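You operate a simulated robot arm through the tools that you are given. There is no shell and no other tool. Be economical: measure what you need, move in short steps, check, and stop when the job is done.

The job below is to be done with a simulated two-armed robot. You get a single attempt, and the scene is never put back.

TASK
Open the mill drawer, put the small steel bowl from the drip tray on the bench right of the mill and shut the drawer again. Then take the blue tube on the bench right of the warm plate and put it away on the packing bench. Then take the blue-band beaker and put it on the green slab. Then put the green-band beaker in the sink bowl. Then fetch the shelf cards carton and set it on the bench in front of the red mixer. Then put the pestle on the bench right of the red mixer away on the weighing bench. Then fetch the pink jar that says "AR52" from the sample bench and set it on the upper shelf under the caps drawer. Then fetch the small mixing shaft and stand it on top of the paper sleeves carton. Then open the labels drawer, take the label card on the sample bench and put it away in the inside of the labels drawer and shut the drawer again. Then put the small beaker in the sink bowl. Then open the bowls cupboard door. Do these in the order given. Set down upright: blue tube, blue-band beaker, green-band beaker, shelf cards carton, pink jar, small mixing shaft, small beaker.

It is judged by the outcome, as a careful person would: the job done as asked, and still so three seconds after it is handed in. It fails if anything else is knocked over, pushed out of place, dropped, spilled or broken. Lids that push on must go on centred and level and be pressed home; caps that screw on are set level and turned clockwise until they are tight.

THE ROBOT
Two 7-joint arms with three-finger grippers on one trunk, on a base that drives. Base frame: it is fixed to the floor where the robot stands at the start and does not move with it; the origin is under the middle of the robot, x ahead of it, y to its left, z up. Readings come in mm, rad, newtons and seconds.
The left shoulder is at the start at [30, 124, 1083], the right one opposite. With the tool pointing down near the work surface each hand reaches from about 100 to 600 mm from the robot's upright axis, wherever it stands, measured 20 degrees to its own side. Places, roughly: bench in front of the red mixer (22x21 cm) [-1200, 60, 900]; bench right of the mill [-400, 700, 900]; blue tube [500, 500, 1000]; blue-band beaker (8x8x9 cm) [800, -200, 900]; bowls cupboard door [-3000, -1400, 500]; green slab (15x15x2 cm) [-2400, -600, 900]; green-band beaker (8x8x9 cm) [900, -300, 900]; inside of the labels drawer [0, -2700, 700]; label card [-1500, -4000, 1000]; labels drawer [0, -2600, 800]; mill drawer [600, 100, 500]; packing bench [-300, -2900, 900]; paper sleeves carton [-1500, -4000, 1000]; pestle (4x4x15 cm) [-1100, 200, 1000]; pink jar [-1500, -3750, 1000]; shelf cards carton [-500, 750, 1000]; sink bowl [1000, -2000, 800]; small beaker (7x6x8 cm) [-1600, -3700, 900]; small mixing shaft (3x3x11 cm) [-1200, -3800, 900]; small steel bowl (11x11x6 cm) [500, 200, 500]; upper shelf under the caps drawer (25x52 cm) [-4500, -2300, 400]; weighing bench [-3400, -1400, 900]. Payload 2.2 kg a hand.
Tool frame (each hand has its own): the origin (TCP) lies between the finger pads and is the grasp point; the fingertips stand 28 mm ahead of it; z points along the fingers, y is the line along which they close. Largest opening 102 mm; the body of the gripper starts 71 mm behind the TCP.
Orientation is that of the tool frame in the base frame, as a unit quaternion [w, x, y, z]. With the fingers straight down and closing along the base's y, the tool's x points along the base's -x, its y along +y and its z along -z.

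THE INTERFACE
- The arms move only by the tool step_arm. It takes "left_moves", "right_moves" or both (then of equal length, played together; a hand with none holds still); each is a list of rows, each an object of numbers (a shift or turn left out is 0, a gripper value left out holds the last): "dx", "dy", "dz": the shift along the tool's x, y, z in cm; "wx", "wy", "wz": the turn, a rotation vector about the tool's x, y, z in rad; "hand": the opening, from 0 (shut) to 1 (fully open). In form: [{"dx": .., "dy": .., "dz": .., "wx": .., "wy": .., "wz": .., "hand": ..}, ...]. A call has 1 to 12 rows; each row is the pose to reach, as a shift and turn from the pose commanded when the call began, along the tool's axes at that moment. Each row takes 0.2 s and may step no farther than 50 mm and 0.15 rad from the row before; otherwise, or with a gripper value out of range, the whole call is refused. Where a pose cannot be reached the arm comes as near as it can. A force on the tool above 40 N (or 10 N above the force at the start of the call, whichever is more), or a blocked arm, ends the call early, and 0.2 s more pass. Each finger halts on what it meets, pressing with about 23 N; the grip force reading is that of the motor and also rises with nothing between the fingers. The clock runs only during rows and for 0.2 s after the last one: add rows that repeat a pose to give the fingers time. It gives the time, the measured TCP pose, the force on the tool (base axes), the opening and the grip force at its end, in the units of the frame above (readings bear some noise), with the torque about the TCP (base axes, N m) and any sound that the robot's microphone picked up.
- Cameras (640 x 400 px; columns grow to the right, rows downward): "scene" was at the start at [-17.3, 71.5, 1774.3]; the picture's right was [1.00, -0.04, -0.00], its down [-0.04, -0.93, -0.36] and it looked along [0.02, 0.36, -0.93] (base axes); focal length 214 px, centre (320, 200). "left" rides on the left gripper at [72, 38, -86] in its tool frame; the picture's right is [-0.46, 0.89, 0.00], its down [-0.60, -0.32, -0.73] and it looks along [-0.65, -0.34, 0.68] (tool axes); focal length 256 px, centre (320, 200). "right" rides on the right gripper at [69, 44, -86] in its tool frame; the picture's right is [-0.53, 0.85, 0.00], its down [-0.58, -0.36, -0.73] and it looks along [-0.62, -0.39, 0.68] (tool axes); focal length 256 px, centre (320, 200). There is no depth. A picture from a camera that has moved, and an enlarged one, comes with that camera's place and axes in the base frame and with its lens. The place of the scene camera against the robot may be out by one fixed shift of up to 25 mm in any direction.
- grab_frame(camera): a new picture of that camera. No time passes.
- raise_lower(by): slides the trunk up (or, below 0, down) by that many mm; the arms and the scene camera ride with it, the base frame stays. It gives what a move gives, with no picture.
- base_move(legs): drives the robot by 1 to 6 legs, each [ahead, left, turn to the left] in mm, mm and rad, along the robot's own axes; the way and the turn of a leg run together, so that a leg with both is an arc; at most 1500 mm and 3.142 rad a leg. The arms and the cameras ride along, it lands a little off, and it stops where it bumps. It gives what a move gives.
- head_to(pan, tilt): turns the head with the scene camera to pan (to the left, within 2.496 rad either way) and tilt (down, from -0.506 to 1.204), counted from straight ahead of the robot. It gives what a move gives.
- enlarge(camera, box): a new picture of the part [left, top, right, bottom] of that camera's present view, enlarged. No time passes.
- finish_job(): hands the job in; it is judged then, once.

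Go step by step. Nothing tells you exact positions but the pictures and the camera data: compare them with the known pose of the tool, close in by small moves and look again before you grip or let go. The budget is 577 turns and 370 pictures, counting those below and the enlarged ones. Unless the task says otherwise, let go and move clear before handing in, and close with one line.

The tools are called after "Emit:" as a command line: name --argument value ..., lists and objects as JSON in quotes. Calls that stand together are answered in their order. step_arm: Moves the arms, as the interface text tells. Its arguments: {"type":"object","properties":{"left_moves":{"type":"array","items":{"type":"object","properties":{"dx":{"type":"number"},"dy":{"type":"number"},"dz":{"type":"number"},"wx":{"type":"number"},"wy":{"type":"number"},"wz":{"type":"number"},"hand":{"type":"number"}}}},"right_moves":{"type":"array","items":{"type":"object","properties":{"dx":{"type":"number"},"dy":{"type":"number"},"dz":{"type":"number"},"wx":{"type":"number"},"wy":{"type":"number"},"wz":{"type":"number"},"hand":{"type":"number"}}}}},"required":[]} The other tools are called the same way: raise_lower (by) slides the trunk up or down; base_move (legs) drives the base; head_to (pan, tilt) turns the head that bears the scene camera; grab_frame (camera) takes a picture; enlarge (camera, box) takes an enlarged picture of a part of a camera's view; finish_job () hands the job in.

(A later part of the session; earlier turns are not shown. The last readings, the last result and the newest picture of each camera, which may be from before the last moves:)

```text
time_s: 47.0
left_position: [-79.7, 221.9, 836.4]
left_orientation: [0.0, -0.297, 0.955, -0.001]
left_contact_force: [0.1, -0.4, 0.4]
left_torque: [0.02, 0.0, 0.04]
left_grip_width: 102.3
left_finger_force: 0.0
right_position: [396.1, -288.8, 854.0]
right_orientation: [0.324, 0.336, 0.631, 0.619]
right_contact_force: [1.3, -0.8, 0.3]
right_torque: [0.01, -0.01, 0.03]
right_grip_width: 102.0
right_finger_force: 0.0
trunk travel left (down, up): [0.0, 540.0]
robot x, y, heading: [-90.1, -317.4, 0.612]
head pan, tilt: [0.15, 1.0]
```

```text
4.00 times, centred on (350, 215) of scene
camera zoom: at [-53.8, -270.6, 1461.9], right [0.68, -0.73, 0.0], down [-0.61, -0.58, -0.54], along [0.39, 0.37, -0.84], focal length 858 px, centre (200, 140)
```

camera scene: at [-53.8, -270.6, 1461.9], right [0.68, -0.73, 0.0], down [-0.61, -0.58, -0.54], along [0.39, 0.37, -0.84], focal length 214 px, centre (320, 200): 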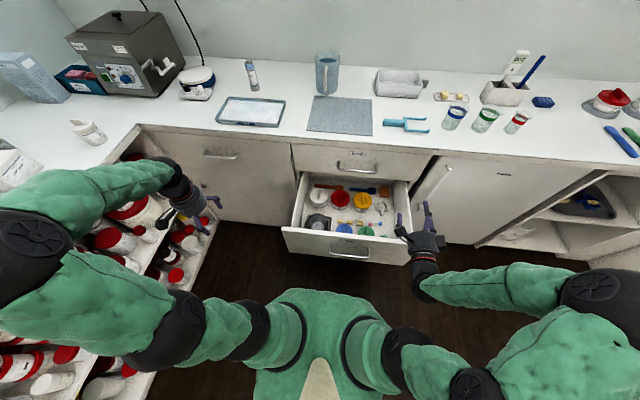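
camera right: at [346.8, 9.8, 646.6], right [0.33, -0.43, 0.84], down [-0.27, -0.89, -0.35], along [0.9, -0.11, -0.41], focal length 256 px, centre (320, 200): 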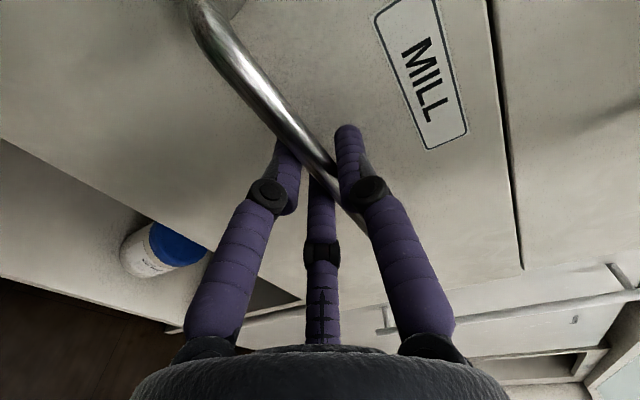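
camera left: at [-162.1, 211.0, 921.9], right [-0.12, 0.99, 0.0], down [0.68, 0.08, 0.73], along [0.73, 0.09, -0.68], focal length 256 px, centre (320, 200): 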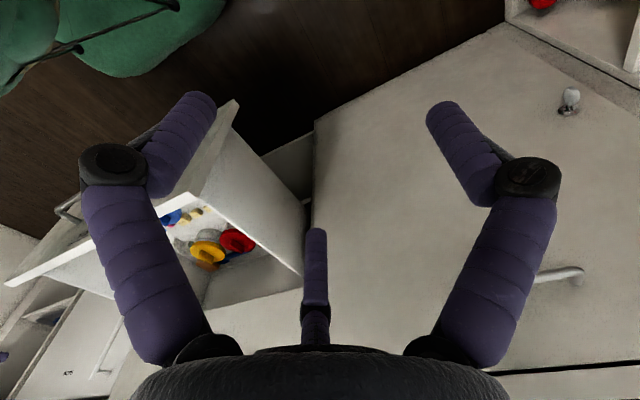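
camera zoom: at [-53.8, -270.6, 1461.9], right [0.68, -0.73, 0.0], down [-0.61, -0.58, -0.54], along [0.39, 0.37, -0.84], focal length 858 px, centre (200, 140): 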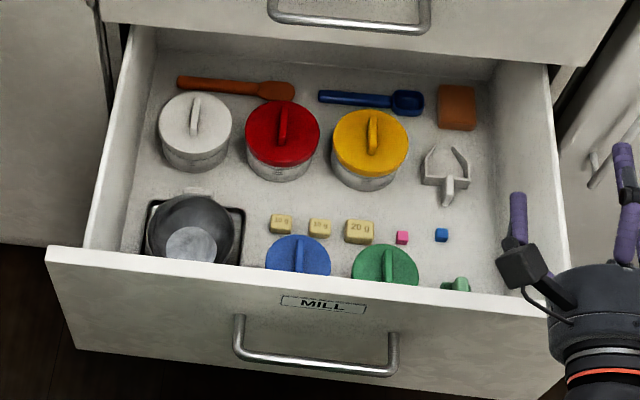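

The steel bowl sits in a small drip tray at the drawer's front left. From the known handle position I infer the scene camera is off by about (-13 ahead, -6 left, -12 up) in the robot's frame. I move the left hand over the bowl.

Emit:
step_arm --left_moves '[{"dy": -4, "dx": -1}, {"dy": -8, "dx": -2}, {"dy": -12, "dx": -4}, {"dy": -16, "dx": -5}, {"dy": -20, "dx": -7}, {"dy": -24, "dx": -9}, {"dy": -28, "dx": -10}, {"dy": -32, "dx": -12}, {"dy": -34.5, "dx": -14}]'

Emit:
grab_frame --camera "left"

Emit:
enlarge --camera "scene" --box '[230, 130, 450, 270]'

```text
time_s: 49.0
left_position: [231.1, 18.4, 835.3]
left_orientation: [0.0, -0.298, 0.954, 0.0]
left_contact_force: [0.6, -1.0, -0.2]
left_torque: [-0.02, 0.04, 0.0]
left_grip_width: 102.1
left_finger_force: 0.1
right_position: [397.8, -289.1, 853.4]
right_orientation: [0.325, 0.336, 0.632, 0.619]
right_contact_force: [0.8, 0.1, 0.4]
right_torque: [0.03, 0.0, 0.04]
right_grip_width: 101.9
right_finger_force: 0.1
trunk travel left (down, up): [0.0, 540.0]
robot x, y, heading: [-88.0, -319.2, 0.609]
head pan, tilt: [0.15, 1.0]
```

```text
337 pictures are left
camera left: at [148.6, 7.2, 922.1], right [-0.12, 0.99, 0.0], down [0.68, 0.08, 0.73], along [0.73, 0.09, -0.68], focal length 256 px, centre (320, 200)
```

left: 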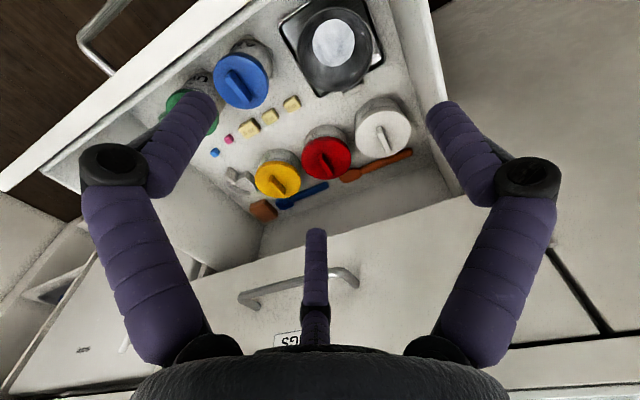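

```text
2.86 times, centred on (340, 200) of scene
camera zoom: at [-53.4, -270.6, 1461.8], right [0.69, -0.73, 0.0], down [-0.61, -0.58, -0.54], along [0.39, 0.37, -0.84], focal length 613 px, centre (263, 200)
```

zoom: 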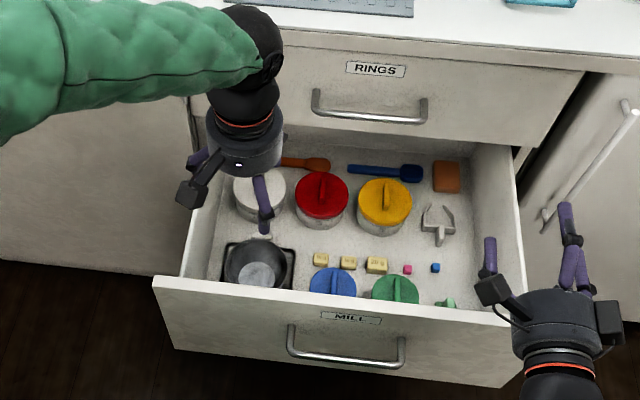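

Emit:
enlarge --camera "left" --box '[220, 0, 460, 150]'

```text
2.67 times, centred on (340, 75) of left
camera zoom: at [148.6, 7.2, 922.1], right [-0.12, 0.99, 0.0], down [0.68, 0.08, 0.73], along [0.73, 0.09, -0.68], focal length 683 px, centre (267, 533)
```

zoom: 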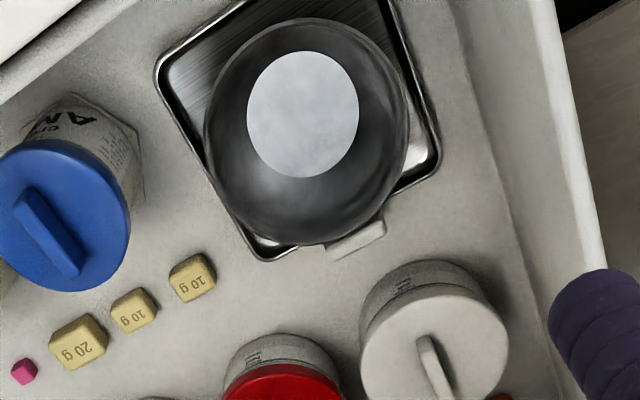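

Emit:
step_arm --left_moves '[{"dz": 4}, {"dz": 8}, {"dz": 10, "dx": 3}, {"dz": 10, "dx": 3}]'

Emit:
grab_frame --camera "left"

```text
time_s: 50.0
left_position: [205.5, -0.2, 735.1]
left_orientation: [0.0, -0.297, 0.955, 0.0]
left_contact_force: [0.5, -0.6, 0.0]
left_torque: [-0.01, -0.02, -0.01]
left_grip_width: 102.0
left_finger_force: 0.1
right_position: [396.4, -289.2, 853.2]
right_orientation: [0.325, 0.336, 0.631, 0.619]
right_contact_force: [-0.5, 0.0, 0.3]
right_torque: [0.01, 0.01, 0.01]
right_grip_width: 101.9
right_finger_force: 0.1
trunk travel left (down, up): [0.0, 540.0]
robot x, y, heading: [-88.7, -315.9, 0.609]
head pan, tilt: [0.15, 1.0]
```

```text
334 pictures are left
camera left: at [123.7, -10.6, 822.0], right [-0.12, 0.99, 0.0], down [0.68, 0.08, 0.73], along [0.73, 0.09, -0.68], focal length 256 px, centre (320, 200)
```

left: 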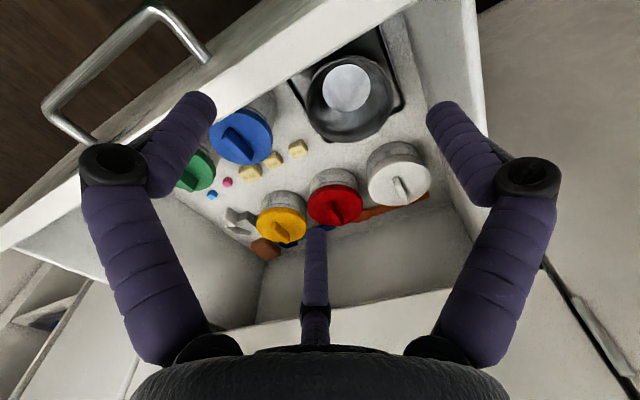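

Emit:
enlarge --camera "left" --box '[160, 0, 480, 200]'

```text
2.00 times, centred on (320, 100) of left
camera zoom: at [123.7, -10.6, 822.0], right [-0.12, 0.99, 0.0], down [0.68, 0.08, 0.73], along [0.73, 0.09, -0.68], focal length 512 px, centre (320, 400)
```

zoom: 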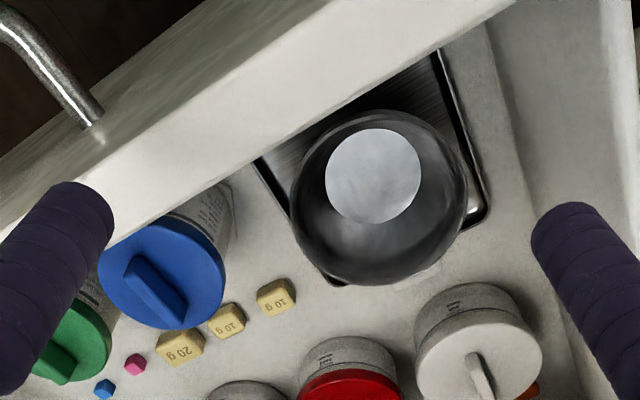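

The bowl rim centre triangulates to about [272, 46, 499], rim ⌀≈112; the drawer front top is at ~690. I raise the trunk so the forearm slopes down over the panel, then centre over the right rim.

Emit:
raise_lower --by 150

Emit:
step_arm --left_moves '[{"dx": -3, "dy": -2, "hand": 0.8}, {"dx": -6, "dy": -4, "hand": 0.5}, {"dx": -8.1, "dy": -5.5, "hand": 0.32}, {"dx": -8.1, "dy": -5.5, "dz": 4}, {"dx": -8.1, "dy": -5.5, "dz": 8}, {"dx": -8.1, "dy": -5.5, "dz": 12}, {"dx": -8.1, "dy": -5.5, "dz": 16}, {"dx": -8.1, "dy": -5.5, "dz": 20}, {"dx": -8.1, "dy": -5.5, "dz": 24}, {"dx": -8.1, "dy": -5.5, "dz": 26}]'

Emit:
grab_frame --camera "left"

Emit:
grab_frame --camera "scene"

```text
time_s: 51.8
left_position: [205.8, -0.6, 885.4]
left_orientation: [0.0, -0.297, 0.955, 0.0]
left_contact_force: [0.6, -0.7, 0.7]
left_torque: [0.01, 0.01, -0.01]
left_grip_width: 102.1
left_finger_force: 0.1
right_position: [397.4, -288.5, 1004.0]
right_orientation: [0.325, 0.336, 0.631, 0.619]
right_contact_force: [-0.6, 0.3, -0.1]
right_torque: [-0.01, 0.03, -0.01]
right_grip_width: 102.1
right_finger_force: 0.1
trunk travel left (down, up): [-150.0, 390.0]
robot x, y, heading: [-88.8, -317.5, 0.609]
head pan, tilt: [0.15, 1.0]
```

```text
time_s: 54.0
left_position: [303.2, 0.6, 624.0]
left_orientation: [0.0, -0.297, 0.955, -0.001]
left_contact_force: [0.2, 0.2, 0.2]
left_torque: [-0.03, 0.01, 0.0]
left_grip_width: 32.8
left_finger_force: 0.1
right_position: [396.9, -288.4, 1002.5]
right_orientation: [0.325, 0.335, 0.631, 0.619]
right_contact_force: [0.4, 0.0, 0.1]
right_torque: [0.01, -0.03, 0.03]
right_grip_width: 102.0
right_finger_force: 0.0
trunk travel left (down, up): [-150.0, 390.0]
robot x, y, heading: [-92.5, -315.5, 0.603]
head pan, tilt: [0.15, 1.0]
```

```text
332 pictures are left
camera left: at [221.7, -9.7, 711.2], right [-0.12, 0.99, 0.0], down [0.68, 0.08, 0.73], along [0.73, 0.09, -0.68], focal length 256 px, centre (320, 200)
```

left: 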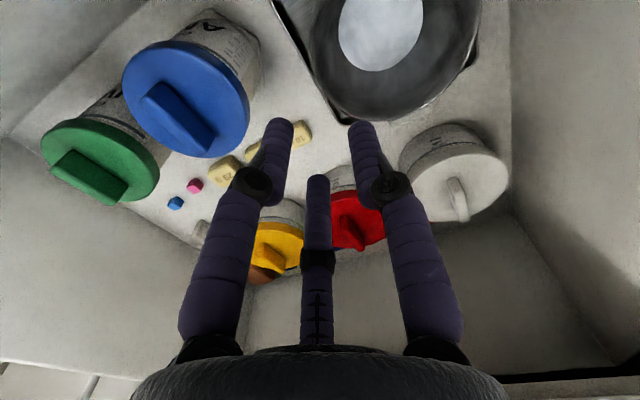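

```text
331 pictures are left
camera scene: at [-53.6, -270.5, 1611.9], right [0.69, -0.73, 0.0], down [-0.61, -0.58, -0.54], along [0.39, 0.37, -0.84], focal length 214 px, centre (320, 200)
```

scene: 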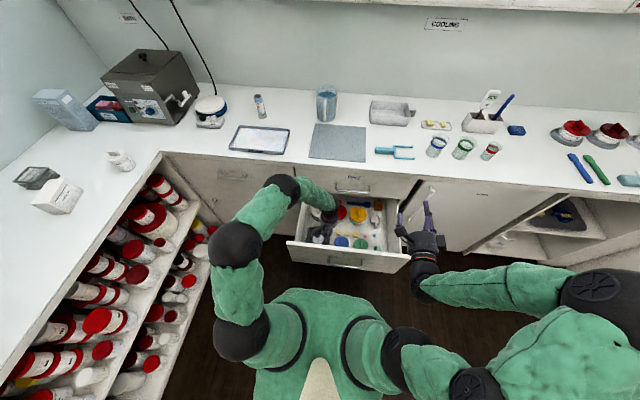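

The TCP projects onto the bowl's right rim as planned. I descend to straddle the rim.

Emit:
step_arm --left_moves '[{"dz": 3}, {"dz": 6}, {"dz": 8}, {"dz": 9}]'

Emit:
grab_frame --camera "left"

```text
time_s: 55.0
left_position: [302.8, -0.1, 536.5]
left_orientation: [0.0, -0.297, 0.955, 0.0]
left_contact_force: [0.3, 0.1, -0.3]
left_torque: [-0.01, -0.01, 0.04]
left_grip_width: 32.5
left_finger_force: 0.1
right_position: [399.0, -289.1, 1003.5]
right_orientation: [0.325, 0.336, 0.631, 0.619]
right_contact_force: [0.0, 0.2, 0.4]
right_torque: [-0.04, -0.01, 0.02]
right_grip_width: 102.1
right_finger_force: 0.0
trunk travel left (down, up): [-150.0, 390.0]
robot x, y, heading: [-92.3, -317.7, 0.603]
head pan, tilt: [0.15, 1.0]
```

```text
330 pictures are left
camera left: at [221.1, -9.3, 622.1], right [-0.12, 0.99, 0.0], down [0.68, 0.08, 0.73], along [0.73, 0.09, -0.68], focal length 256 px, centre (320, 200)
```

left: 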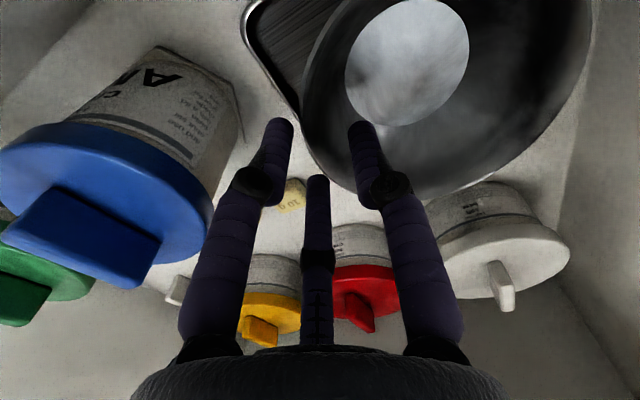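

Emit:
step_arm --left_moves '[{"dz": 1.5}, {"dz": 2.8}, {"dz": 2.8, "hand": 0.2}, {"dz": 2.8, "hand": 0.0}, {"dz": 2.8, "hand": 0.0}, {"dz": 2.8, "hand": 0.0}]'

Emit:
grab_frame --camera "left"

```text
time_s: 56.4
left_position: [301.7, 1.3, 509.2]
left_orientation: [0.001, -0.299, 0.954, 0.001]
left_contact_force: [-2.5, 3.2, 17.9]
left_torque: [1.33, 0.71, -0.01]
left_grip_width: 20.6
left_finger_force: 23.0
right_position: [396.3, -289.4, 1004.6]
right_orientation: [0.325, 0.335, 0.631, 0.62]
right_contact_force: [0.3, -0.3, 0.3]
right_torque: [-0.01, 0.04, 0.01]
right_grip_width: 102.1
right_finger_force: 0.1
trunk travel left (down, up): [-150.0, 390.0]
robot x, y, heading: [-91.8, -317.9, 0.605]
head pan, tilt: [0.15, 1.0]
```

```text
329 pictures are left
camera left: at [221.6, -9.1, 595.5], right [-0.12, 0.99, 0.0], down [0.68, 0.08, 0.73], along [0.73, 0.09, -0.68], focal length 256 px, centre (320, 200)
```

left: 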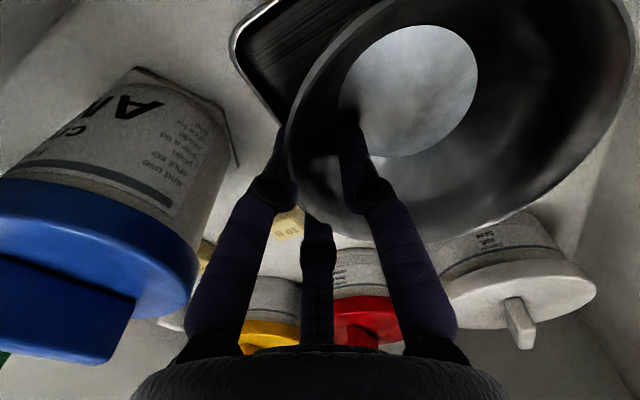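

Gripped. I lift slowly and check.

Emit:
step_arm --left_moves '[{"dz": -1}, {"dz": -3}, {"dz": -6}, {"dz": -9}]'

Emit:
grab_frame --camera "left"

```text
time_s: 57.4
left_position: [303.5, 0.2, 597.1]
left_orientation: [0.0, -0.298, 0.955, 0.0]
left_contact_force: [0.1, 0.5, -1.4]
left_torque: [-0.05, -0.05, 0.01]
left_grip_width: 9.0
left_finger_force: 22.6
right_position: [396.4, -290.2, 1003.7]
right_orientation: [0.325, 0.335, 0.631, 0.619]
right_contact_force: [0.6, -1.0, 0.2]
right_torque: [0.02, 0.01, -0.01]
right_grip_width: 102.0
right_finger_force: 0.1
trunk travel left (down, up): [-150.0, 390.0]
robot x, y, heading: [-90.6, -314.9, 0.599]
head pan, tilt: [0.15, 1.0]
```

```text
328 pictures are left
camera left: at [220.8, -10.5, 684.8], right [-0.12, 0.99, 0.0], down [0.68, 0.08, 0.73], along [0.72, 0.09, -0.68], focal length 256 px, centre (320, 200)
```

left: 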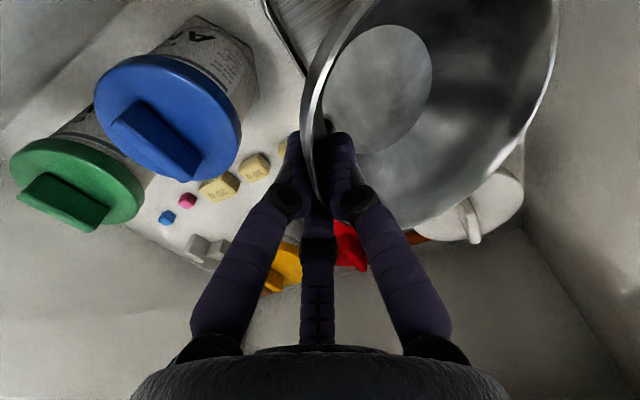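

The bowl is up. I lift it clear of the drawer, raise the trunk, and back away.

Emit:
step_arm --left_moves '[{"dz": -4}, {"dz": -8}, {"dz": -12}, {"dz": -16}, {"dz": -20}, {"dz": -24}, {"dz": -26}]'

Emit:
raise_lower --by 250

Emit:
base_move --legs '[[-150, 0, 0]]'

Emit:
head_to --pan 1.4 --tilt 0.8

Emit:
grab_frame --camera "scene"

```text
time_s: 59.0
left_position: [303.9, 1.9, 857.9]
left_orientation: [-0.001, -0.297, 0.955, -0.001]
left_contact_force: [0.0, -0.1, -0.9]
left_torque: [-0.04, -0.03, -0.01]
left_grip_width: 9.3
left_finger_force: 23.0
right_position: [396.1, -289.6, 1003.5]
right_orientation: [0.324, 0.336, 0.631, 0.62]
right_contact_force: [0.2, -0.4, -0.5]
right_torque: [0.02, 0.02, 0.01]
right_grip_width: 101.9
right_finger_force: 0.1
trunk travel left (down, up): [-150.0, 390.0]
robot x, y, heading: [-90.6, -319.6, 0.607]
head pan, tilt: [0.15, 1.0]
```

```text
time_s: 61.5
left_position: [303.1, -0.1, 1107.5]
left_orientation: [-0.001, -0.297, 0.955, 0.0]
left_contact_force: [0.8, 0.4, -2.1]
left_torque: [-0.04, 0.0, 0.02]
left_grip_width: 9.2
left_finger_force: 22.8
right_position: [396.1, -289.2, 1253.7]
right_orientation: [0.325, 0.336, 0.631, 0.619]
right_contact_force: [0.6, -0.6, -0.7]
right_torque: [0.03, 0.01, 0.0]
right_grip_width: 102.1
right_finger_force: 0.0
trunk travel left (down, up): [-400.0, 140.0]
robot x, y, heading: [-87.8, -317.2, 0.605]
head pan, tilt: [0.15, 1.0]
```

```text
time_s: 62.9
left_position: [180.5, -83.3, 1107.7]
left_orientation: [0.001, -0.299, 0.954, 0.0]
left_contact_force: [0.9, 0.9, -1.2]
left_torque: [-0.01, -0.04, -0.01]
left_grip_width: 9.2
left_finger_force: 22.7
right_position: [272.7, -374.4, 1254.7]
right_orientation: [0.325, 0.336, 0.63, 0.619]
right_contact_force: [-0.6, -0.6, 0.5]
right_torque: [0.04, 0.02, -0.01]
right_grip_width: 101.8
right_finger_force: 0.2
trunk travel left (down, up): [-400.0, 140.0]
robot x, y, heading: [-216.4, -402.1, 0.603]
head pan, tilt: [0.15, 1.0]
```

```text
time_s: 64.3
left_position: [181.5, -84.4, 1107.1]
left_orientation: [0.0, -0.297, 0.955, 0.0]
left_contact_force: [-0.1, -0.2, -1.2]
left_torque: [-0.06, -0.03, -0.01]
left_grip_width: 9.1
left_finger_force: 23.1
right_position: [273.9, -374.2, 1252.4]
right_orientation: [0.326, 0.336, 0.631, 0.618]
right_contact_force: [0.3, -1.0, 0.0]
right_torque: [0.01, 0.0, 0.01]
right_grip_width: 101.9
right_finger_force: 0.1
trunk travel left (down, up): [-400.0, 140.0]
robot x, y, heading: [-214.7, -404.1, 0.606]
head pan, tilt: [1.4, 0.799]
```

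```text
327 pictures are left
camera scene: at [-261.1, -329.9, 1877.0], right [0.91, 0.42, 0.0], down [0.3, -0.65, -0.7], along [-0.29, 0.63, -0.72], focal length 214 px, centre (320, 200)
```

scene: 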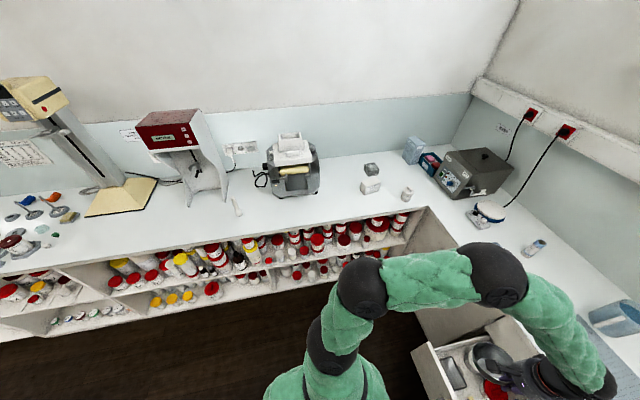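

Emit:
enlarge --camera "scene" --box '[250, 120, 450, 240]'

Emit:
enlarge --camera "scene" --box '[120, 100, 300, 240]'

```text
3.20 times, centred on (350, 180) of scene
camera zoom: at [-261.1, -329.9, 1877.0], right [0.91, 0.42, 0.0], down [0.3, -0.65, -0.7], along [-0.29, 0.63, -0.72], focal length 686 px, centre (224, 264)
```

zoom: 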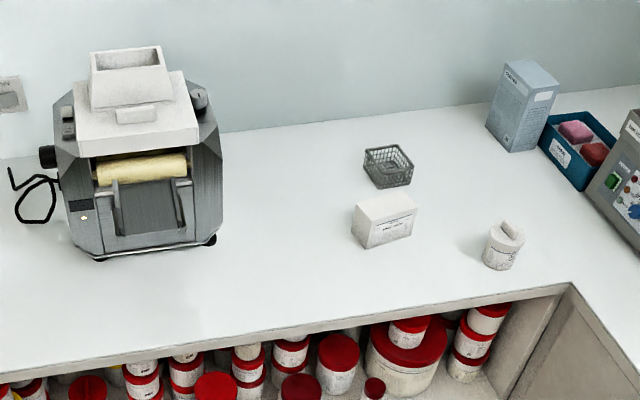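

```text
2.86 times, centred on (210, 170) of scene
camera zoom: at [-261.1, -329.9, 1877.0], right [0.91, 0.42, 0.0], down [0.3, -0.65, -0.7], along [-0.29, 0.63, -0.72], focal length 613 px, centre (634, 286)
```

zoom: 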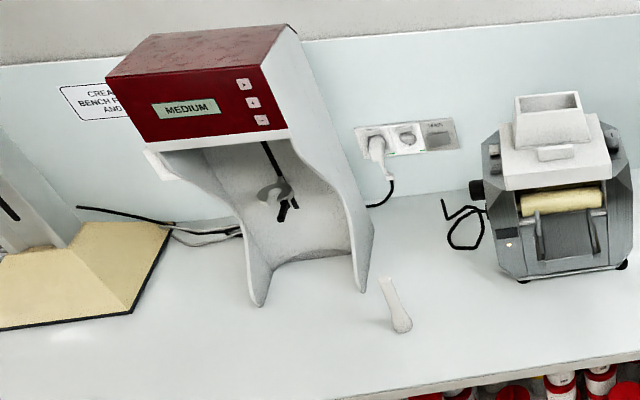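

The mill (grey, yellow rollers) is left of the white carton; the free spot is between them at about f=-115, l=790 in room axes. I turn left to face bench A and drive there.

Emit:
base_move --legs '[[0, 0, 1.571], [350, 0, 0], [0, -385, 0]]'

Emit:
head_to --pan 0.15 --tilt 0.9

Emit:
grab_frame --camera "scene"

Emit:
grab_frame --camera "left"

```text
time_s: 72.5
left_position: [-410.4, 499.2, 1107.6]
left_orientation: [0.0, 0.885, -0.466, 0.0]
left_contact_force: [-0.5, 0.1, -1.1]
left_torque: [0.05, -0.03, 0.01]
left_grip_width: 8.8
left_finger_force: 22.8
right_position: [-119.4, 591.3, 1252.8]
right_orientation: [-0.207, -0.208, 0.684, 0.668]
right_contact_force: [-0.3, 0.4, 0.4]
right_torque: [0.01, -0.01, -0.02]
right_grip_width: 101.5
right_finger_force: 0.1
trunk travel left (down, up): [-400.0, 140.0]
robot x, y, heading: [-93.0, 97.6, 2.174]
head pan, tilt: [1.4, 0.799]
```

```text
time_s: 73.9
left_position: [-412.6, 498.0, 1108.0]
left_orientation: [0.0, 0.885, -0.466, 0.0]
left_contact_force: [0.3, -0.5, -0.6]
left_torque: [0.01, -0.06, 0.04]
left_grip_width: 8.6
left_finger_force: 22.8
right_position: [-120.8, 591.5, 1253.2]
right_orientation: [-0.207, -0.208, 0.684, 0.668]
right_contact_force: [-0.9, 0.2, 0.9]
right_torque: [-0.01, -0.01, -0.01]
right_grip_width: 102.0
right_finger_force: 0.1
trunk travel left (down, up): [-400.0, 140.0]
robot x, y, heading: [-94.0, 104.6, 2.169]
head pan, tilt: [0.15, 0.901]
```

```text
324 pictures are left
camera scene: at [-119.5, 149.3, 1869.1], right [0.73, 0.68, 0.0], down [0.54, -0.57, -0.62], along [-0.42, 0.45, -0.78], focal length 214 px, centre (320, 200)
```

scene: 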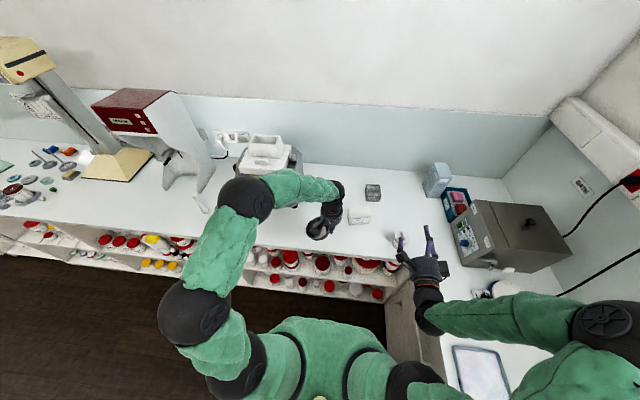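

```text
323 pictures are left
camera left: at [-402.4, 416.3, 1194.4], right [-0.99, -0.12, 0.0], down [-0.08, 0.68, 0.73], along [-0.09, 0.73, -0.68], focal length 256 px, centre (320, 200)
```

left: 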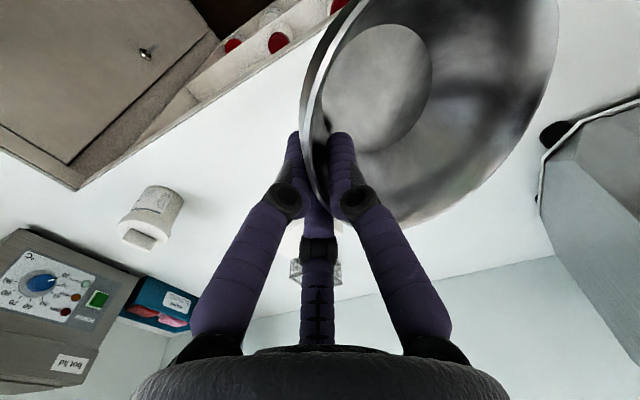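

I advance 146 mm and lower the bowl partway.

Emit:
base_move --legs '[[146, 0, 0]]'

Emit:
step_arm --left_moves '[{"dz": 3}, {"dz": 6}, {"dz": 9}, {"dz": 9}]'

Emit:
head_to --pan 0.1 --tilt 1.0

Emit:
grab_frame --camera "scene"

Emit:
grab_frame --camera "left"

```text
time_s: 75.2
left_position: [-493.1, 619.0, 1107.1]
left_orientation: [0.0, 0.885, -0.467, 0.0]
left_contact_force: [-0.3, 0.4, -1.2]
left_torque: [-0.03, -0.03, 0.03]
left_grip_width: 8.9
left_finger_force: 22.7
right_position: [-203.1, 711.2, 1253.4]
right_orientation: [-0.206, -0.208, 0.684, 0.668]
right_contact_force: [-0.2, -0.3, 0.0]
right_torque: [0.03, -0.01, -0.02]
right_grip_width: 102.0
right_finger_force: 0.1
trunk travel left (down, up): [-400.0, 140.0]
robot x, y, heading: [-179.2, 220.1, 2.175]
head pan, tilt: [0.15, 0.901]
```

```text
time_s: 76.2
left_position: [-493.1, 619.9, 1018.1]
left_orientation: [0.0, 0.885, -0.466, 0.0]
left_contact_force: [-0.4, 0.1, -1.4]
left_torque: [0.07, -0.03, 0.03]
left_grip_width: 9.1
left_finger_force: 23.5
right_position: [-203.5, 709.4, 1253.3]
right_orientation: [-0.207, -0.207, 0.685, 0.667]
right_contact_force: [0.3, 0.5, 1.0]
right_torque: [0.0, 0.0, 0.02]
right_grip_width: 101.9
right_finger_force: 0.1
trunk travel left (down, up): [-400.0, 140.0]
robot x, y, heading: [-176.4, 223.6, 2.175]
head pan, tilt: [0.15, 0.901]
```

```text
time_s: 76.9
left_position: [-493.2, 619.7, 1017.9]
left_orientation: [0.0, 0.885, -0.466, 0.0]
left_contact_force: [0.7, -0.6, -1.0]
left_torque: [0.05, -0.03, 0.02]
left_grip_width: 9.0
left_finger_force: 23.1
right_position: [-203.0, 710.4, 1252.6]
right_orientation: [-0.207, -0.209, 0.684, 0.667]
right_contact_force: [0.4, 0.4, 0.7]
right_torque: [-0.03, 0.01, -0.03]
right_grip_width: 101.9
right_finger_force: 0.1
trunk travel left (down, up): [-400.0, 140.0]
robot x, y, heading: [-176.6, 222.8, 2.171]
head pan, tilt: [0.099, 1.0]
```

```text
322 pictures are left
camera scene: at [-195.4, 267.7, 1861.9], right [0.76, 0.65, 0.0], down [0.54, -0.64, -0.54], along [-0.35, 0.41, -0.84], focal length 214 px, centre (320, 200)
```

scene: 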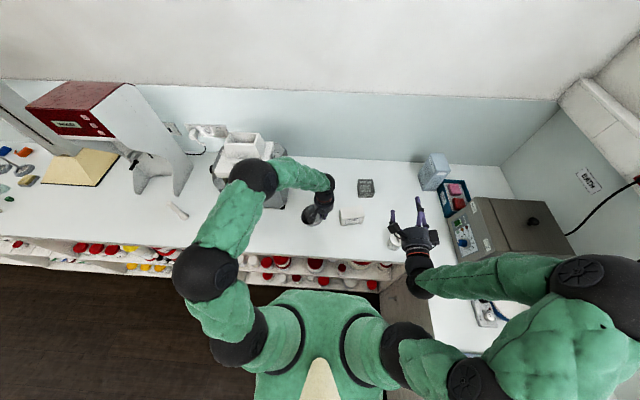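

```text
321 pictures are left
camera left: at [-484.6, 537.2, 1104.9], right [-0.99, -0.12, 0.0], down [-0.08, 0.68, 0.73], along [-0.09, 0.73, -0.68], focal length 256 px, centre (320, 200)
```

left: 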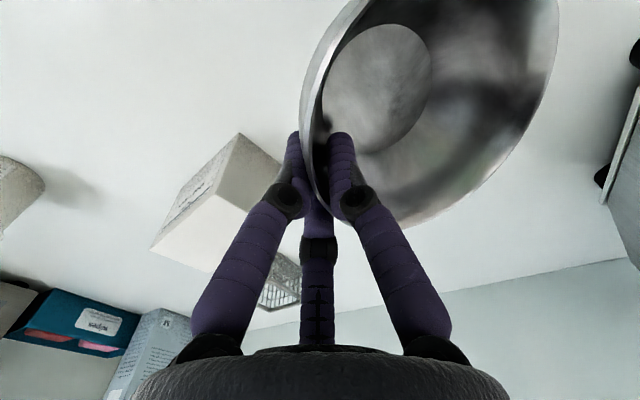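

Emit:
step_arm --left_moves '[{"dy": 2, "dz": 1}, {"dy": 2, "dz": 2}, {"dy": 2, "dz": 3}]'

Emit:
enlarge --camera "scene" --box '[260, 160, 400, 250]'

```text
time_s: 77.7
left_position: [-510.0, 607.3, 987.1]
left_orientation: [0.0, 0.885, -0.466, 0.0]
left_contact_force: [0.4, -0.1, -1.5]
left_torque: [0.03, -0.03, 0.04]
left_grip_width: 9.1
left_finger_force: 22.6
right_position: [-202.6, 710.8, 1252.7]
right_orientation: [-0.206, -0.207, 0.684, 0.668]
right_contact_force: [0.3, -0.4, 0.2]
right_torque: [-0.01, 0.03, 0.02]
right_grip_width: 101.9
right_finger_force: 0.0
trunk travel left (down, up): [-400.0, 140.0]
robot x, y, heading: [-176.1, 223.1, 2.175]
head pan, tilt: [0.099, 1.0]
```

```text
4.44 times, centred on (330, 205) of scene
camera zoom: at [-196.0, 267.5, 1861.8], right [0.76, 0.64, 0.0], down [0.54, -0.64, -0.54], along [-0.35, 0.41, -0.84], focal length 953 px, centre (276, 178)
```

zoom: 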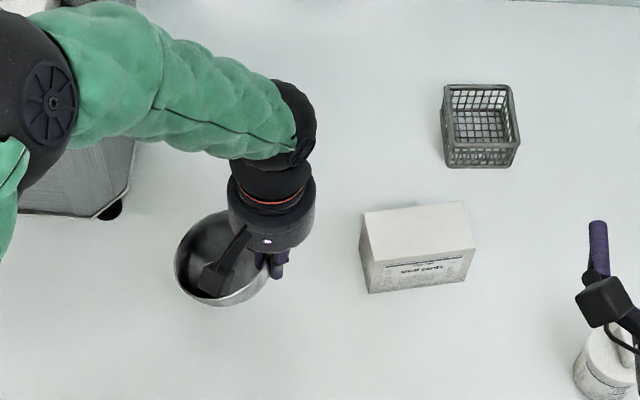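

The white box reads "shelf cards". I lower in small steps until contact.

Emit:
step_arm --left_moves '[{"dz": 0.5}, {"dz": 1}, {"dz": 1.5}]'

Emit:
step_arm --left_moves '[{"dz": 0.5}, {"dz": 1}]'

Emit:
grab_frame --camera "left"

```text
time_s: 78.5
left_position: [-510.8, 606.5, 973.0]
left_orientation: [0.001, 0.885, -0.466, 0.001]
left_contact_force: [0.1, 0.4, -1.2]
left_torque: [0.02, -0.01, 0.0]
left_grip_width: 8.9
left_finger_force: 23.2
right_position: [-203.8, 711.2, 1253.6]
right_orientation: [-0.207, -0.207, 0.684, 0.668]
right_contact_force: [-1.3, -0.5, 0.2]
right_torque: [-0.02, 0.02, -0.01]
right_grip_width: 101.9
right_finger_force: 0.1
trunk travel left (down, up): [-400.0, 140.0]
robot x, y, heading: [-175.4, 226.0, 2.177]
head pan, tilt: [0.099, 1.0]
```

```text
time_s: 79.1
left_position: [-509.5, 606.8, 962.9]
left_orientation: [0.0, 0.885, -0.465, 0.0]
left_contact_force: [-0.3, -0.1, -1.2]
left_torque: [0.03, -0.04, 0.03]
left_grip_width: 9.2
left_finger_force: 22.6
right_position: [-202.9, 710.7, 1253.8]
right_orientation: [-0.206, -0.208, 0.684, 0.668]
right_contact_force: [0.6, -0.9, 0.0]
right_torque: [0.03, -0.03, 0.03]
right_grip_width: 101.8
right_finger_force: 0.1
trunk travel left (down, up): [-400.0, 140.0]
robot x, y, heading: [-179.8, 226.8, 2.177]
head pan, tilt: [0.099, 1.0]
```

```text
319 pictures are left
camera left: at [-501.1, 525.2, 1049.4], right [-0.99, -0.12, 0.0], down [-0.08, 0.68, 0.73], along [-0.09, 0.73, -0.68], focal length 256 px, centre (320, 200)
```

left: 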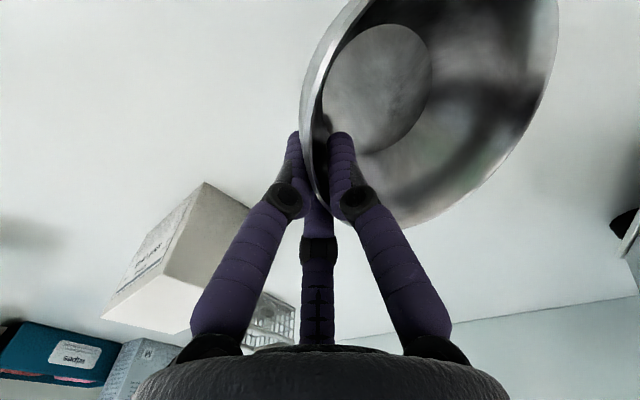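

Emit:
step_arm --left_moves '[{"dz": 0.4}, {"dz": 0.8}]'

Emit:
step_arm --left_moves '[{"dz": 0.4}, {"dz": 0.7}]'

```text
time_s: 79.7
left_position: [-508.6, 607.5, 956.7]
left_orientation: [-0.001, 0.885, -0.466, -0.001]
left_contact_force: [5.4, 2.0, 15.5]
left_torque: [-0.53, 0.54, 0.07]
left_grip_width: 10.8
left_finger_force: 23.5
right_position: [-202.3, 710.8, 1253.3]
right_orientation: [-0.208, -0.208, 0.684, 0.668]
right_contact_force: [0.5, -0.1, 0.5]
right_torque: [0.01, -0.01, 0.01]
right_grip_width: 101.8
right_finger_force: 0.0
trunk travel left (down, up): [-400.0, 140.0]
robot x, y, heading: [-177.7, 224.0, 2.174]
head pan, tilt: [0.099, 1.0]
```

```text
time_s: 80.3
left_position: [-508.6, 607.6, 949.0]
left_orientation: [-0.001, 0.885, -0.465, -0.001]
left_contact_force: [8.4, 2.3, 24.8]
left_torque: [-0.96, 0.99, 0.14]
left_grip_width: 12.8
left_finger_force: 22.8
right_position: [-200.6, 709.8, 1253.5]
right_orientation: [-0.208, -0.207, 0.684, 0.668]
right_contact_force: [0.4, -0.5, 0.1]
right_torque: [0.01, 0.03, -0.01]
right_grip_width: 101.7
right_finger_force: 0.1
trunk travel left (down, up): [-400.0, 140.0]
robot x, y, heading: [-177.4, 222.0, 2.169]
head pan, tilt: [0.099, 1.0]
```

Contact; the bowl is levelling in the fingers. I open gently.

Emit:
step_arm --left_moves '[{"dz": 0.3}, {"dz": 0.3, "hand": 0.18}, {"dz": 0.3, "hand": 0.22}, {"dz": 0.3, "hand": 0.27}, {"dz": 0.3, "hand": 0.3}, {"dz": 0.3, "hand": 0.3}]'

Emit:
grab_frame --camera "left"

```text
time_s: 81.7
left_position: [-509.7, 607.0, 944.5]
left_orientation: [0.0, 0.885, -0.466, 0.0]
left_contact_force: [-0.6, -0.6, 0.5]
left_torque: [-0.03, 0.01, -0.01]
left_grip_width: 30.8
left_finger_force: 0.0
right_position: [-203.7, 710.9, 1253.8]
right_orientation: [-0.207, -0.208, 0.684, 0.668]
right_contact_force: [-0.2, 0.0, 0.0]
right_torque: [0.02, -0.03, -0.03]
right_grip_width: 101.9
right_finger_force: 0.1
trunk travel left (down, up): [-400.0, 140.0]
robot x, y, heading: [-178.3, 222.0, 2.171]
head pan, tilt: [0.099, 1.0]
```

```text
318 pictures are left
camera left: at [-501.5, 525.1, 1031.5], right [-0.99, -0.12, 0.0], down [-0.08, 0.68, 0.73], along [-0.09, 0.73, -0.68], focal length 256 px, centre (320, 200)
```

left: 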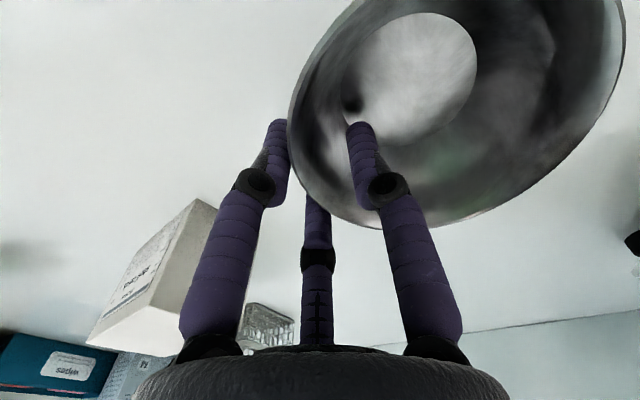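

The bowl stands flat. I raise the hand clear and then return to shut the drawer.

Emit:
step_arm --left_moves '[{"dz": -1}, {"dz": -3}, {"dz": -6}, {"dz": -10}, {"dz": -14}, {"dz": -18}, {"dz": -20}]'

Emit:
grab_frame --camera "left"

```text
time_s: 83.3
left_position: [-509.2, 606.8, 1143.4]
left_orientation: [0.0, 0.885, -0.466, 0.001]
left_contact_force: [-0.8, 0.4, 0.3]
left_torque: [0.04, 0.02, 0.03]
left_grip_width: 30.7
left_finger_force: 0.1
right_position: [-202.5, 710.6, 1252.6]
right_orientation: [-0.207, -0.209, 0.684, 0.668]
right_contact_force: [0.0, 0.9, 0.2]
right_torque: [-0.02, -0.01, 0.0]
right_grip_width: 102.1
right_finger_force: 0.1
trunk travel left (down, up): [-400.0, 140.0]
robot x, y, heading: [-176.9, 223.2, 2.173]
head pan, tilt: [0.099, 1.0]
```

```text
317 pictures are left
camera left: at [-500.6, 525.7, 1231.5], right [-0.99, -0.12, 0.0], down [-0.08, 0.68, 0.73], along [-0.08, 0.73, -0.68], focal length 256 px, centre (320, 200)
```

left: 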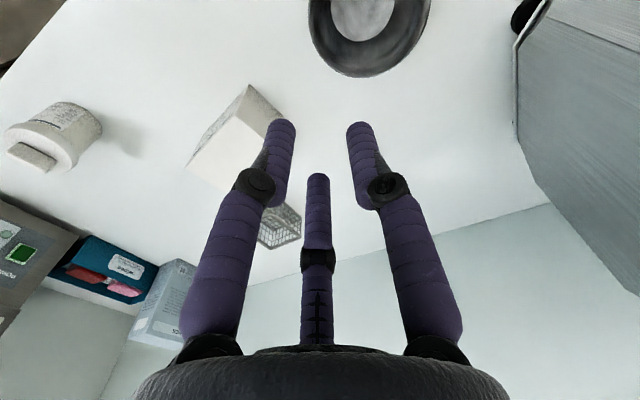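

Now I retract the left hand, drive back to the drawer, and lower the trunk to push it shut with the right hand.

Emit:
step_arm --left_moves '[{"dx": 4, "dy": 2}, {"dx": 8, "dy": 4}, {"dx": 12, "dy": 6}, {"dx": 16, "dy": 9}, {"dx": 20, "dy": 12}, {"dx": 24, "dy": 15}]' --right_moves '[{"hand": 0.5}, {"hand": 0}, {"hand": 0}, {"hand": 0}, {"hand": 0}, {"hand": 0}]'

Emit:
base_move --legs '[[0, 385, 0], [-300, 0, 0], [0, 0, -1.571]]'

Emit:
raise_lower --by -400

Emit:
step_arm --right_moves '[{"dy": -4}, {"dy": -8}, {"dy": -12}, {"dy": -16}, {"dy": -20}]'

Emit:
head_to --pan -0.1 --tilt 0.8

Emit:
grab_frame --camera "scene"

```text
time_s: 84.7
left_position: [-496.9, 322.3, 1146.7]
left_orientation: [-0.001, 0.884, -0.467, 0.0]
left_contact_force: [-0.3, -0.5, 0.0]
left_torque: [0.04, 0.0, 0.03]
left_grip_width: 30.5
left_finger_force: 0.1
right_position: [-202.2, 708.4, 1254.4]
right_orientation: [-0.207, -0.207, 0.684, 0.669]
right_contact_force: [0.6, -0.6, -0.7]
right_torque: [-0.02, 0.01, 0.03]
right_grip_width: 2.5
right_finger_force: 23.4
trunk travel left (down, up): [-400.0, 140.0]
robot x, y, heading: [-177.2, 222.0, 2.168]
head pan, tilt: [0.099, 1.0]
```

```text
time_s: 92.6
left_position: [-220.4, 78.1, 1145.4]
left_orientation: [0.0, -0.293, 0.956, 0.001]
left_contact_force: [0.3, -0.5, 0.4]
left_torque: [0.0, 0.02, 0.02]
left_grip_width: 30.6
left_finger_force: 0.1
right_position: [162.4, -219.5, 1253.4]
right_orientation: [0.328, 0.338, 0.63, 0.617]
right_contact_force: [0.1, 0.3, 0.4]
right_torque: [0.03, -0.01, -0.03]
right_grip_width: 2.2
right_finger_force: 22.7
trunk travel left (down, up): [-400.0, 140.0]
robot x, y, heading: [-325.9, -243.3, 0.593]
head pan, tilt: [0.099, 1.0]
```

```text
time_s: 96.5
left_position: [-221.5, 77.3, 744.7]
left_orientation: [0.0, -0.293, 0.956, -0.001]
left_contact_force: [-0.5, -0.5, -0.3]
left_torque: [0.02, -0.01, -0.03]
left_grip_width: 30.5
left_finger_force: 0.1
right_position: [164.6, -219.2, 854.4]
right_orientation: [0.328, 0.339, 0.63, 0.617]
right_contact_force: [-0.2, 0.5, 0.2]
right_torque: [0.01, -0.05, 0.02]
right_grip_width: 2.4
right_finger_force: 23.0
trunk travel left (down, up): [0.0, 540.0]
robot x, y, heading: [-321.2, -243.2, 0.594]
head pan, tilt: [0.099, 1.0]
```

```text
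time_s: 97.7
left_position: [-221.1, 77.4, 745.5]
left_orientation: [0.0, -0.292, 0.956, -0.001]
left_contact_force: [-0.1, 0.6, 0.2]
left_torque: [0.01, 0.01, 0.02]
left_grip_width: 30.5
left_finger_force: 0.1
right_position: [157.9, -222.6, 653.4]
right_orientation: [0.328, 0.338, 0.629, 0.618]
right_contact_force: [-0.1, -0.1, 0.1]
right_torque: [0.02, 0.01, 0.0]
right_grip_width: 2.2
right_finger_force: 23.3
trunk travel left (down, up): [0.0, 540.0]
robot x, y, heading: [-320.4, -243.1, 0.592]
head pan, tilt: [0.099, 1.0]
```

```text
time_s: 98.4
left_position: [-221.0, 78.1, 745.1]
left_orientation: [0.001, -0.292, 0.956, 0.0]
left_contact_force: [0.7, 0.3, -0.4]
left_torque: [0.04, 0.0, -0.02]
left_grip_width: 30.5
left_finger_force: 0.1
right_position: [157.7, -222.4, 653.8]
right_orientation: [0.328, 0.339, 0.629, 0.617]
right_contact_force: [-1.0, -0.7, 0.4]
right_torque: [-0.01, -0.03, -0.02]
right_grip_width: 2.2
right_finger_force: 22.6
trunk travel left (down, up): [0.0, 540.0]
robot x, y, heading: [-324.0, -242.9, 0.595]
head pan, tilt: [-0.099, 0.799]
```

```text
316 pictures are left
camera scene: at [-267.3, -204.8, 1477.0], right [0.48, -0.88, 0.0], down [-0.63, -0.34, -0.7], along [0.61, 0.33, -0.72], focal length 214 px, centre (320, 200)
```

scene: 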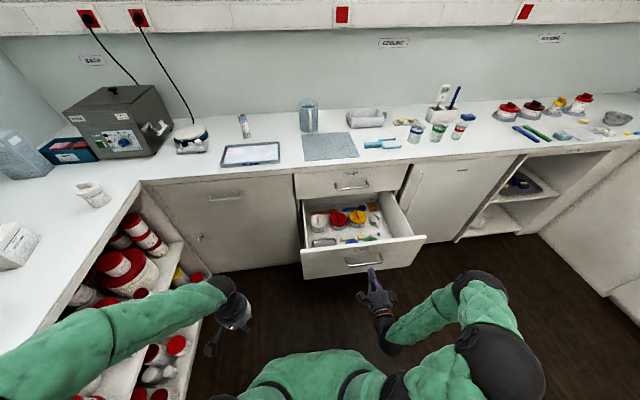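

The fist is aligned above the handle. I drive forward to push most of the way, then finish with the arm.

Emit:
base_move --legs '[[200, 0, 0], [150, 0, 0]]'

Emit:
grab_frame --camera "scene"

Emit:
step_arm --right_moves '[{"dz": 1}, {"dz": 2}, {"dz": 3}, {"dz": 4}, {"dz": 5}, {"dz": 6}]'

Emit:
grab_frame --camera "scene"

```text
time_s: 101.0
left_position: [69.1, 273.1, 744.8]
left_orientation: [-0.001, -0.292, 0.956, 0.0]
left_contact_force: [0.1, 0.9, 0.6]
left_torque: [0.0, 0.0, 0.0]
left_grip_width: 30.6
left_finger_force: 0.1
right_position: [448.2, -26.4, 653.8]
right_orientation: [0.329, 0.339, 0.629, 0.617]
right_contact_force: [0.1, 0.2, 0.5]
right_torque: [0.03, 0.0, 0.01]
right_grip_width: 2.2
right_finger_force: 31.1
trunk travel left (down, up): [0.0, 540.0]
robot x, y, heading: [-32.1, -47.3, 0.594]
head pan, tilt: [-0.099, 0.799]
```

```text
315 pictures are left
camera scene: at [23.1, -8.9, 1477.0], right [0.47, -0.88, 0.0], down [-0.63, -0.34, -0.7], along [0.61, 0.33, -0.72], focal length 214 px, centre (320, 200)
```

scene: 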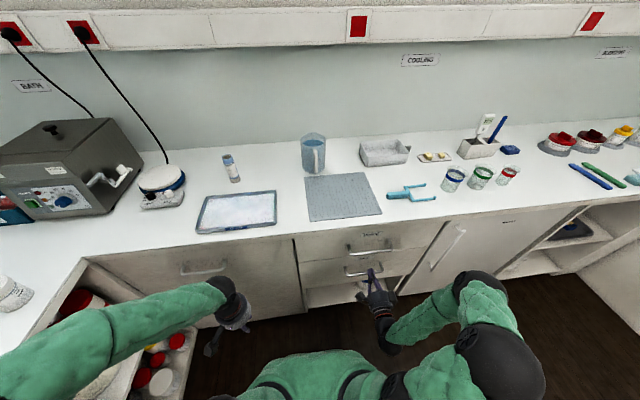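

```text
time_s: 102.3
left_position: [68.8, 271.4, 746.8]
left_orientation: [0.0, -0.291, 0.957, 0.0]
left_contact_force: [0.3, -0.3, -0.7]
left_torque: [-0.03, 0.0, 0.01]
left_grip_width: 30.6
left_finger_force: 0.0
right_position: [488.7, 0.5, 651.0]
right_orientation: [0.327, 0.343, 0.629, 0.616]
right_contact_force: [-8.3, -7.4, 4.5]
right_torque: [0.19, 0.02, 0.12]
right_grip_width: 2.1
right_finger_force: 31.4
trunk travel left (down, up): [0.0, 540.0]
robot x, y, heading: [-36.0, -47.2, 0.592]
head pan, tilt: [-0.099, 0.799]
stopped in row 6 (right hand): the force on the tool passed its limit at 47 N (the readings are from after the stop); the commanded pose is now the measured one
```

```text
314 pictures are left
camera scene: at [21.5, -9.9, 1477.1], right [0.47, -0.88, 0.0], down [-0.63, -0.34, -0.7], along [0.61, 0.33, -0.72], focal length 214 px, centre (320, 200)
```

scene: 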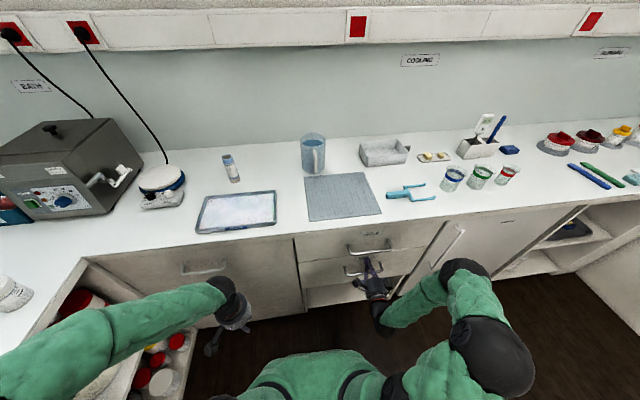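

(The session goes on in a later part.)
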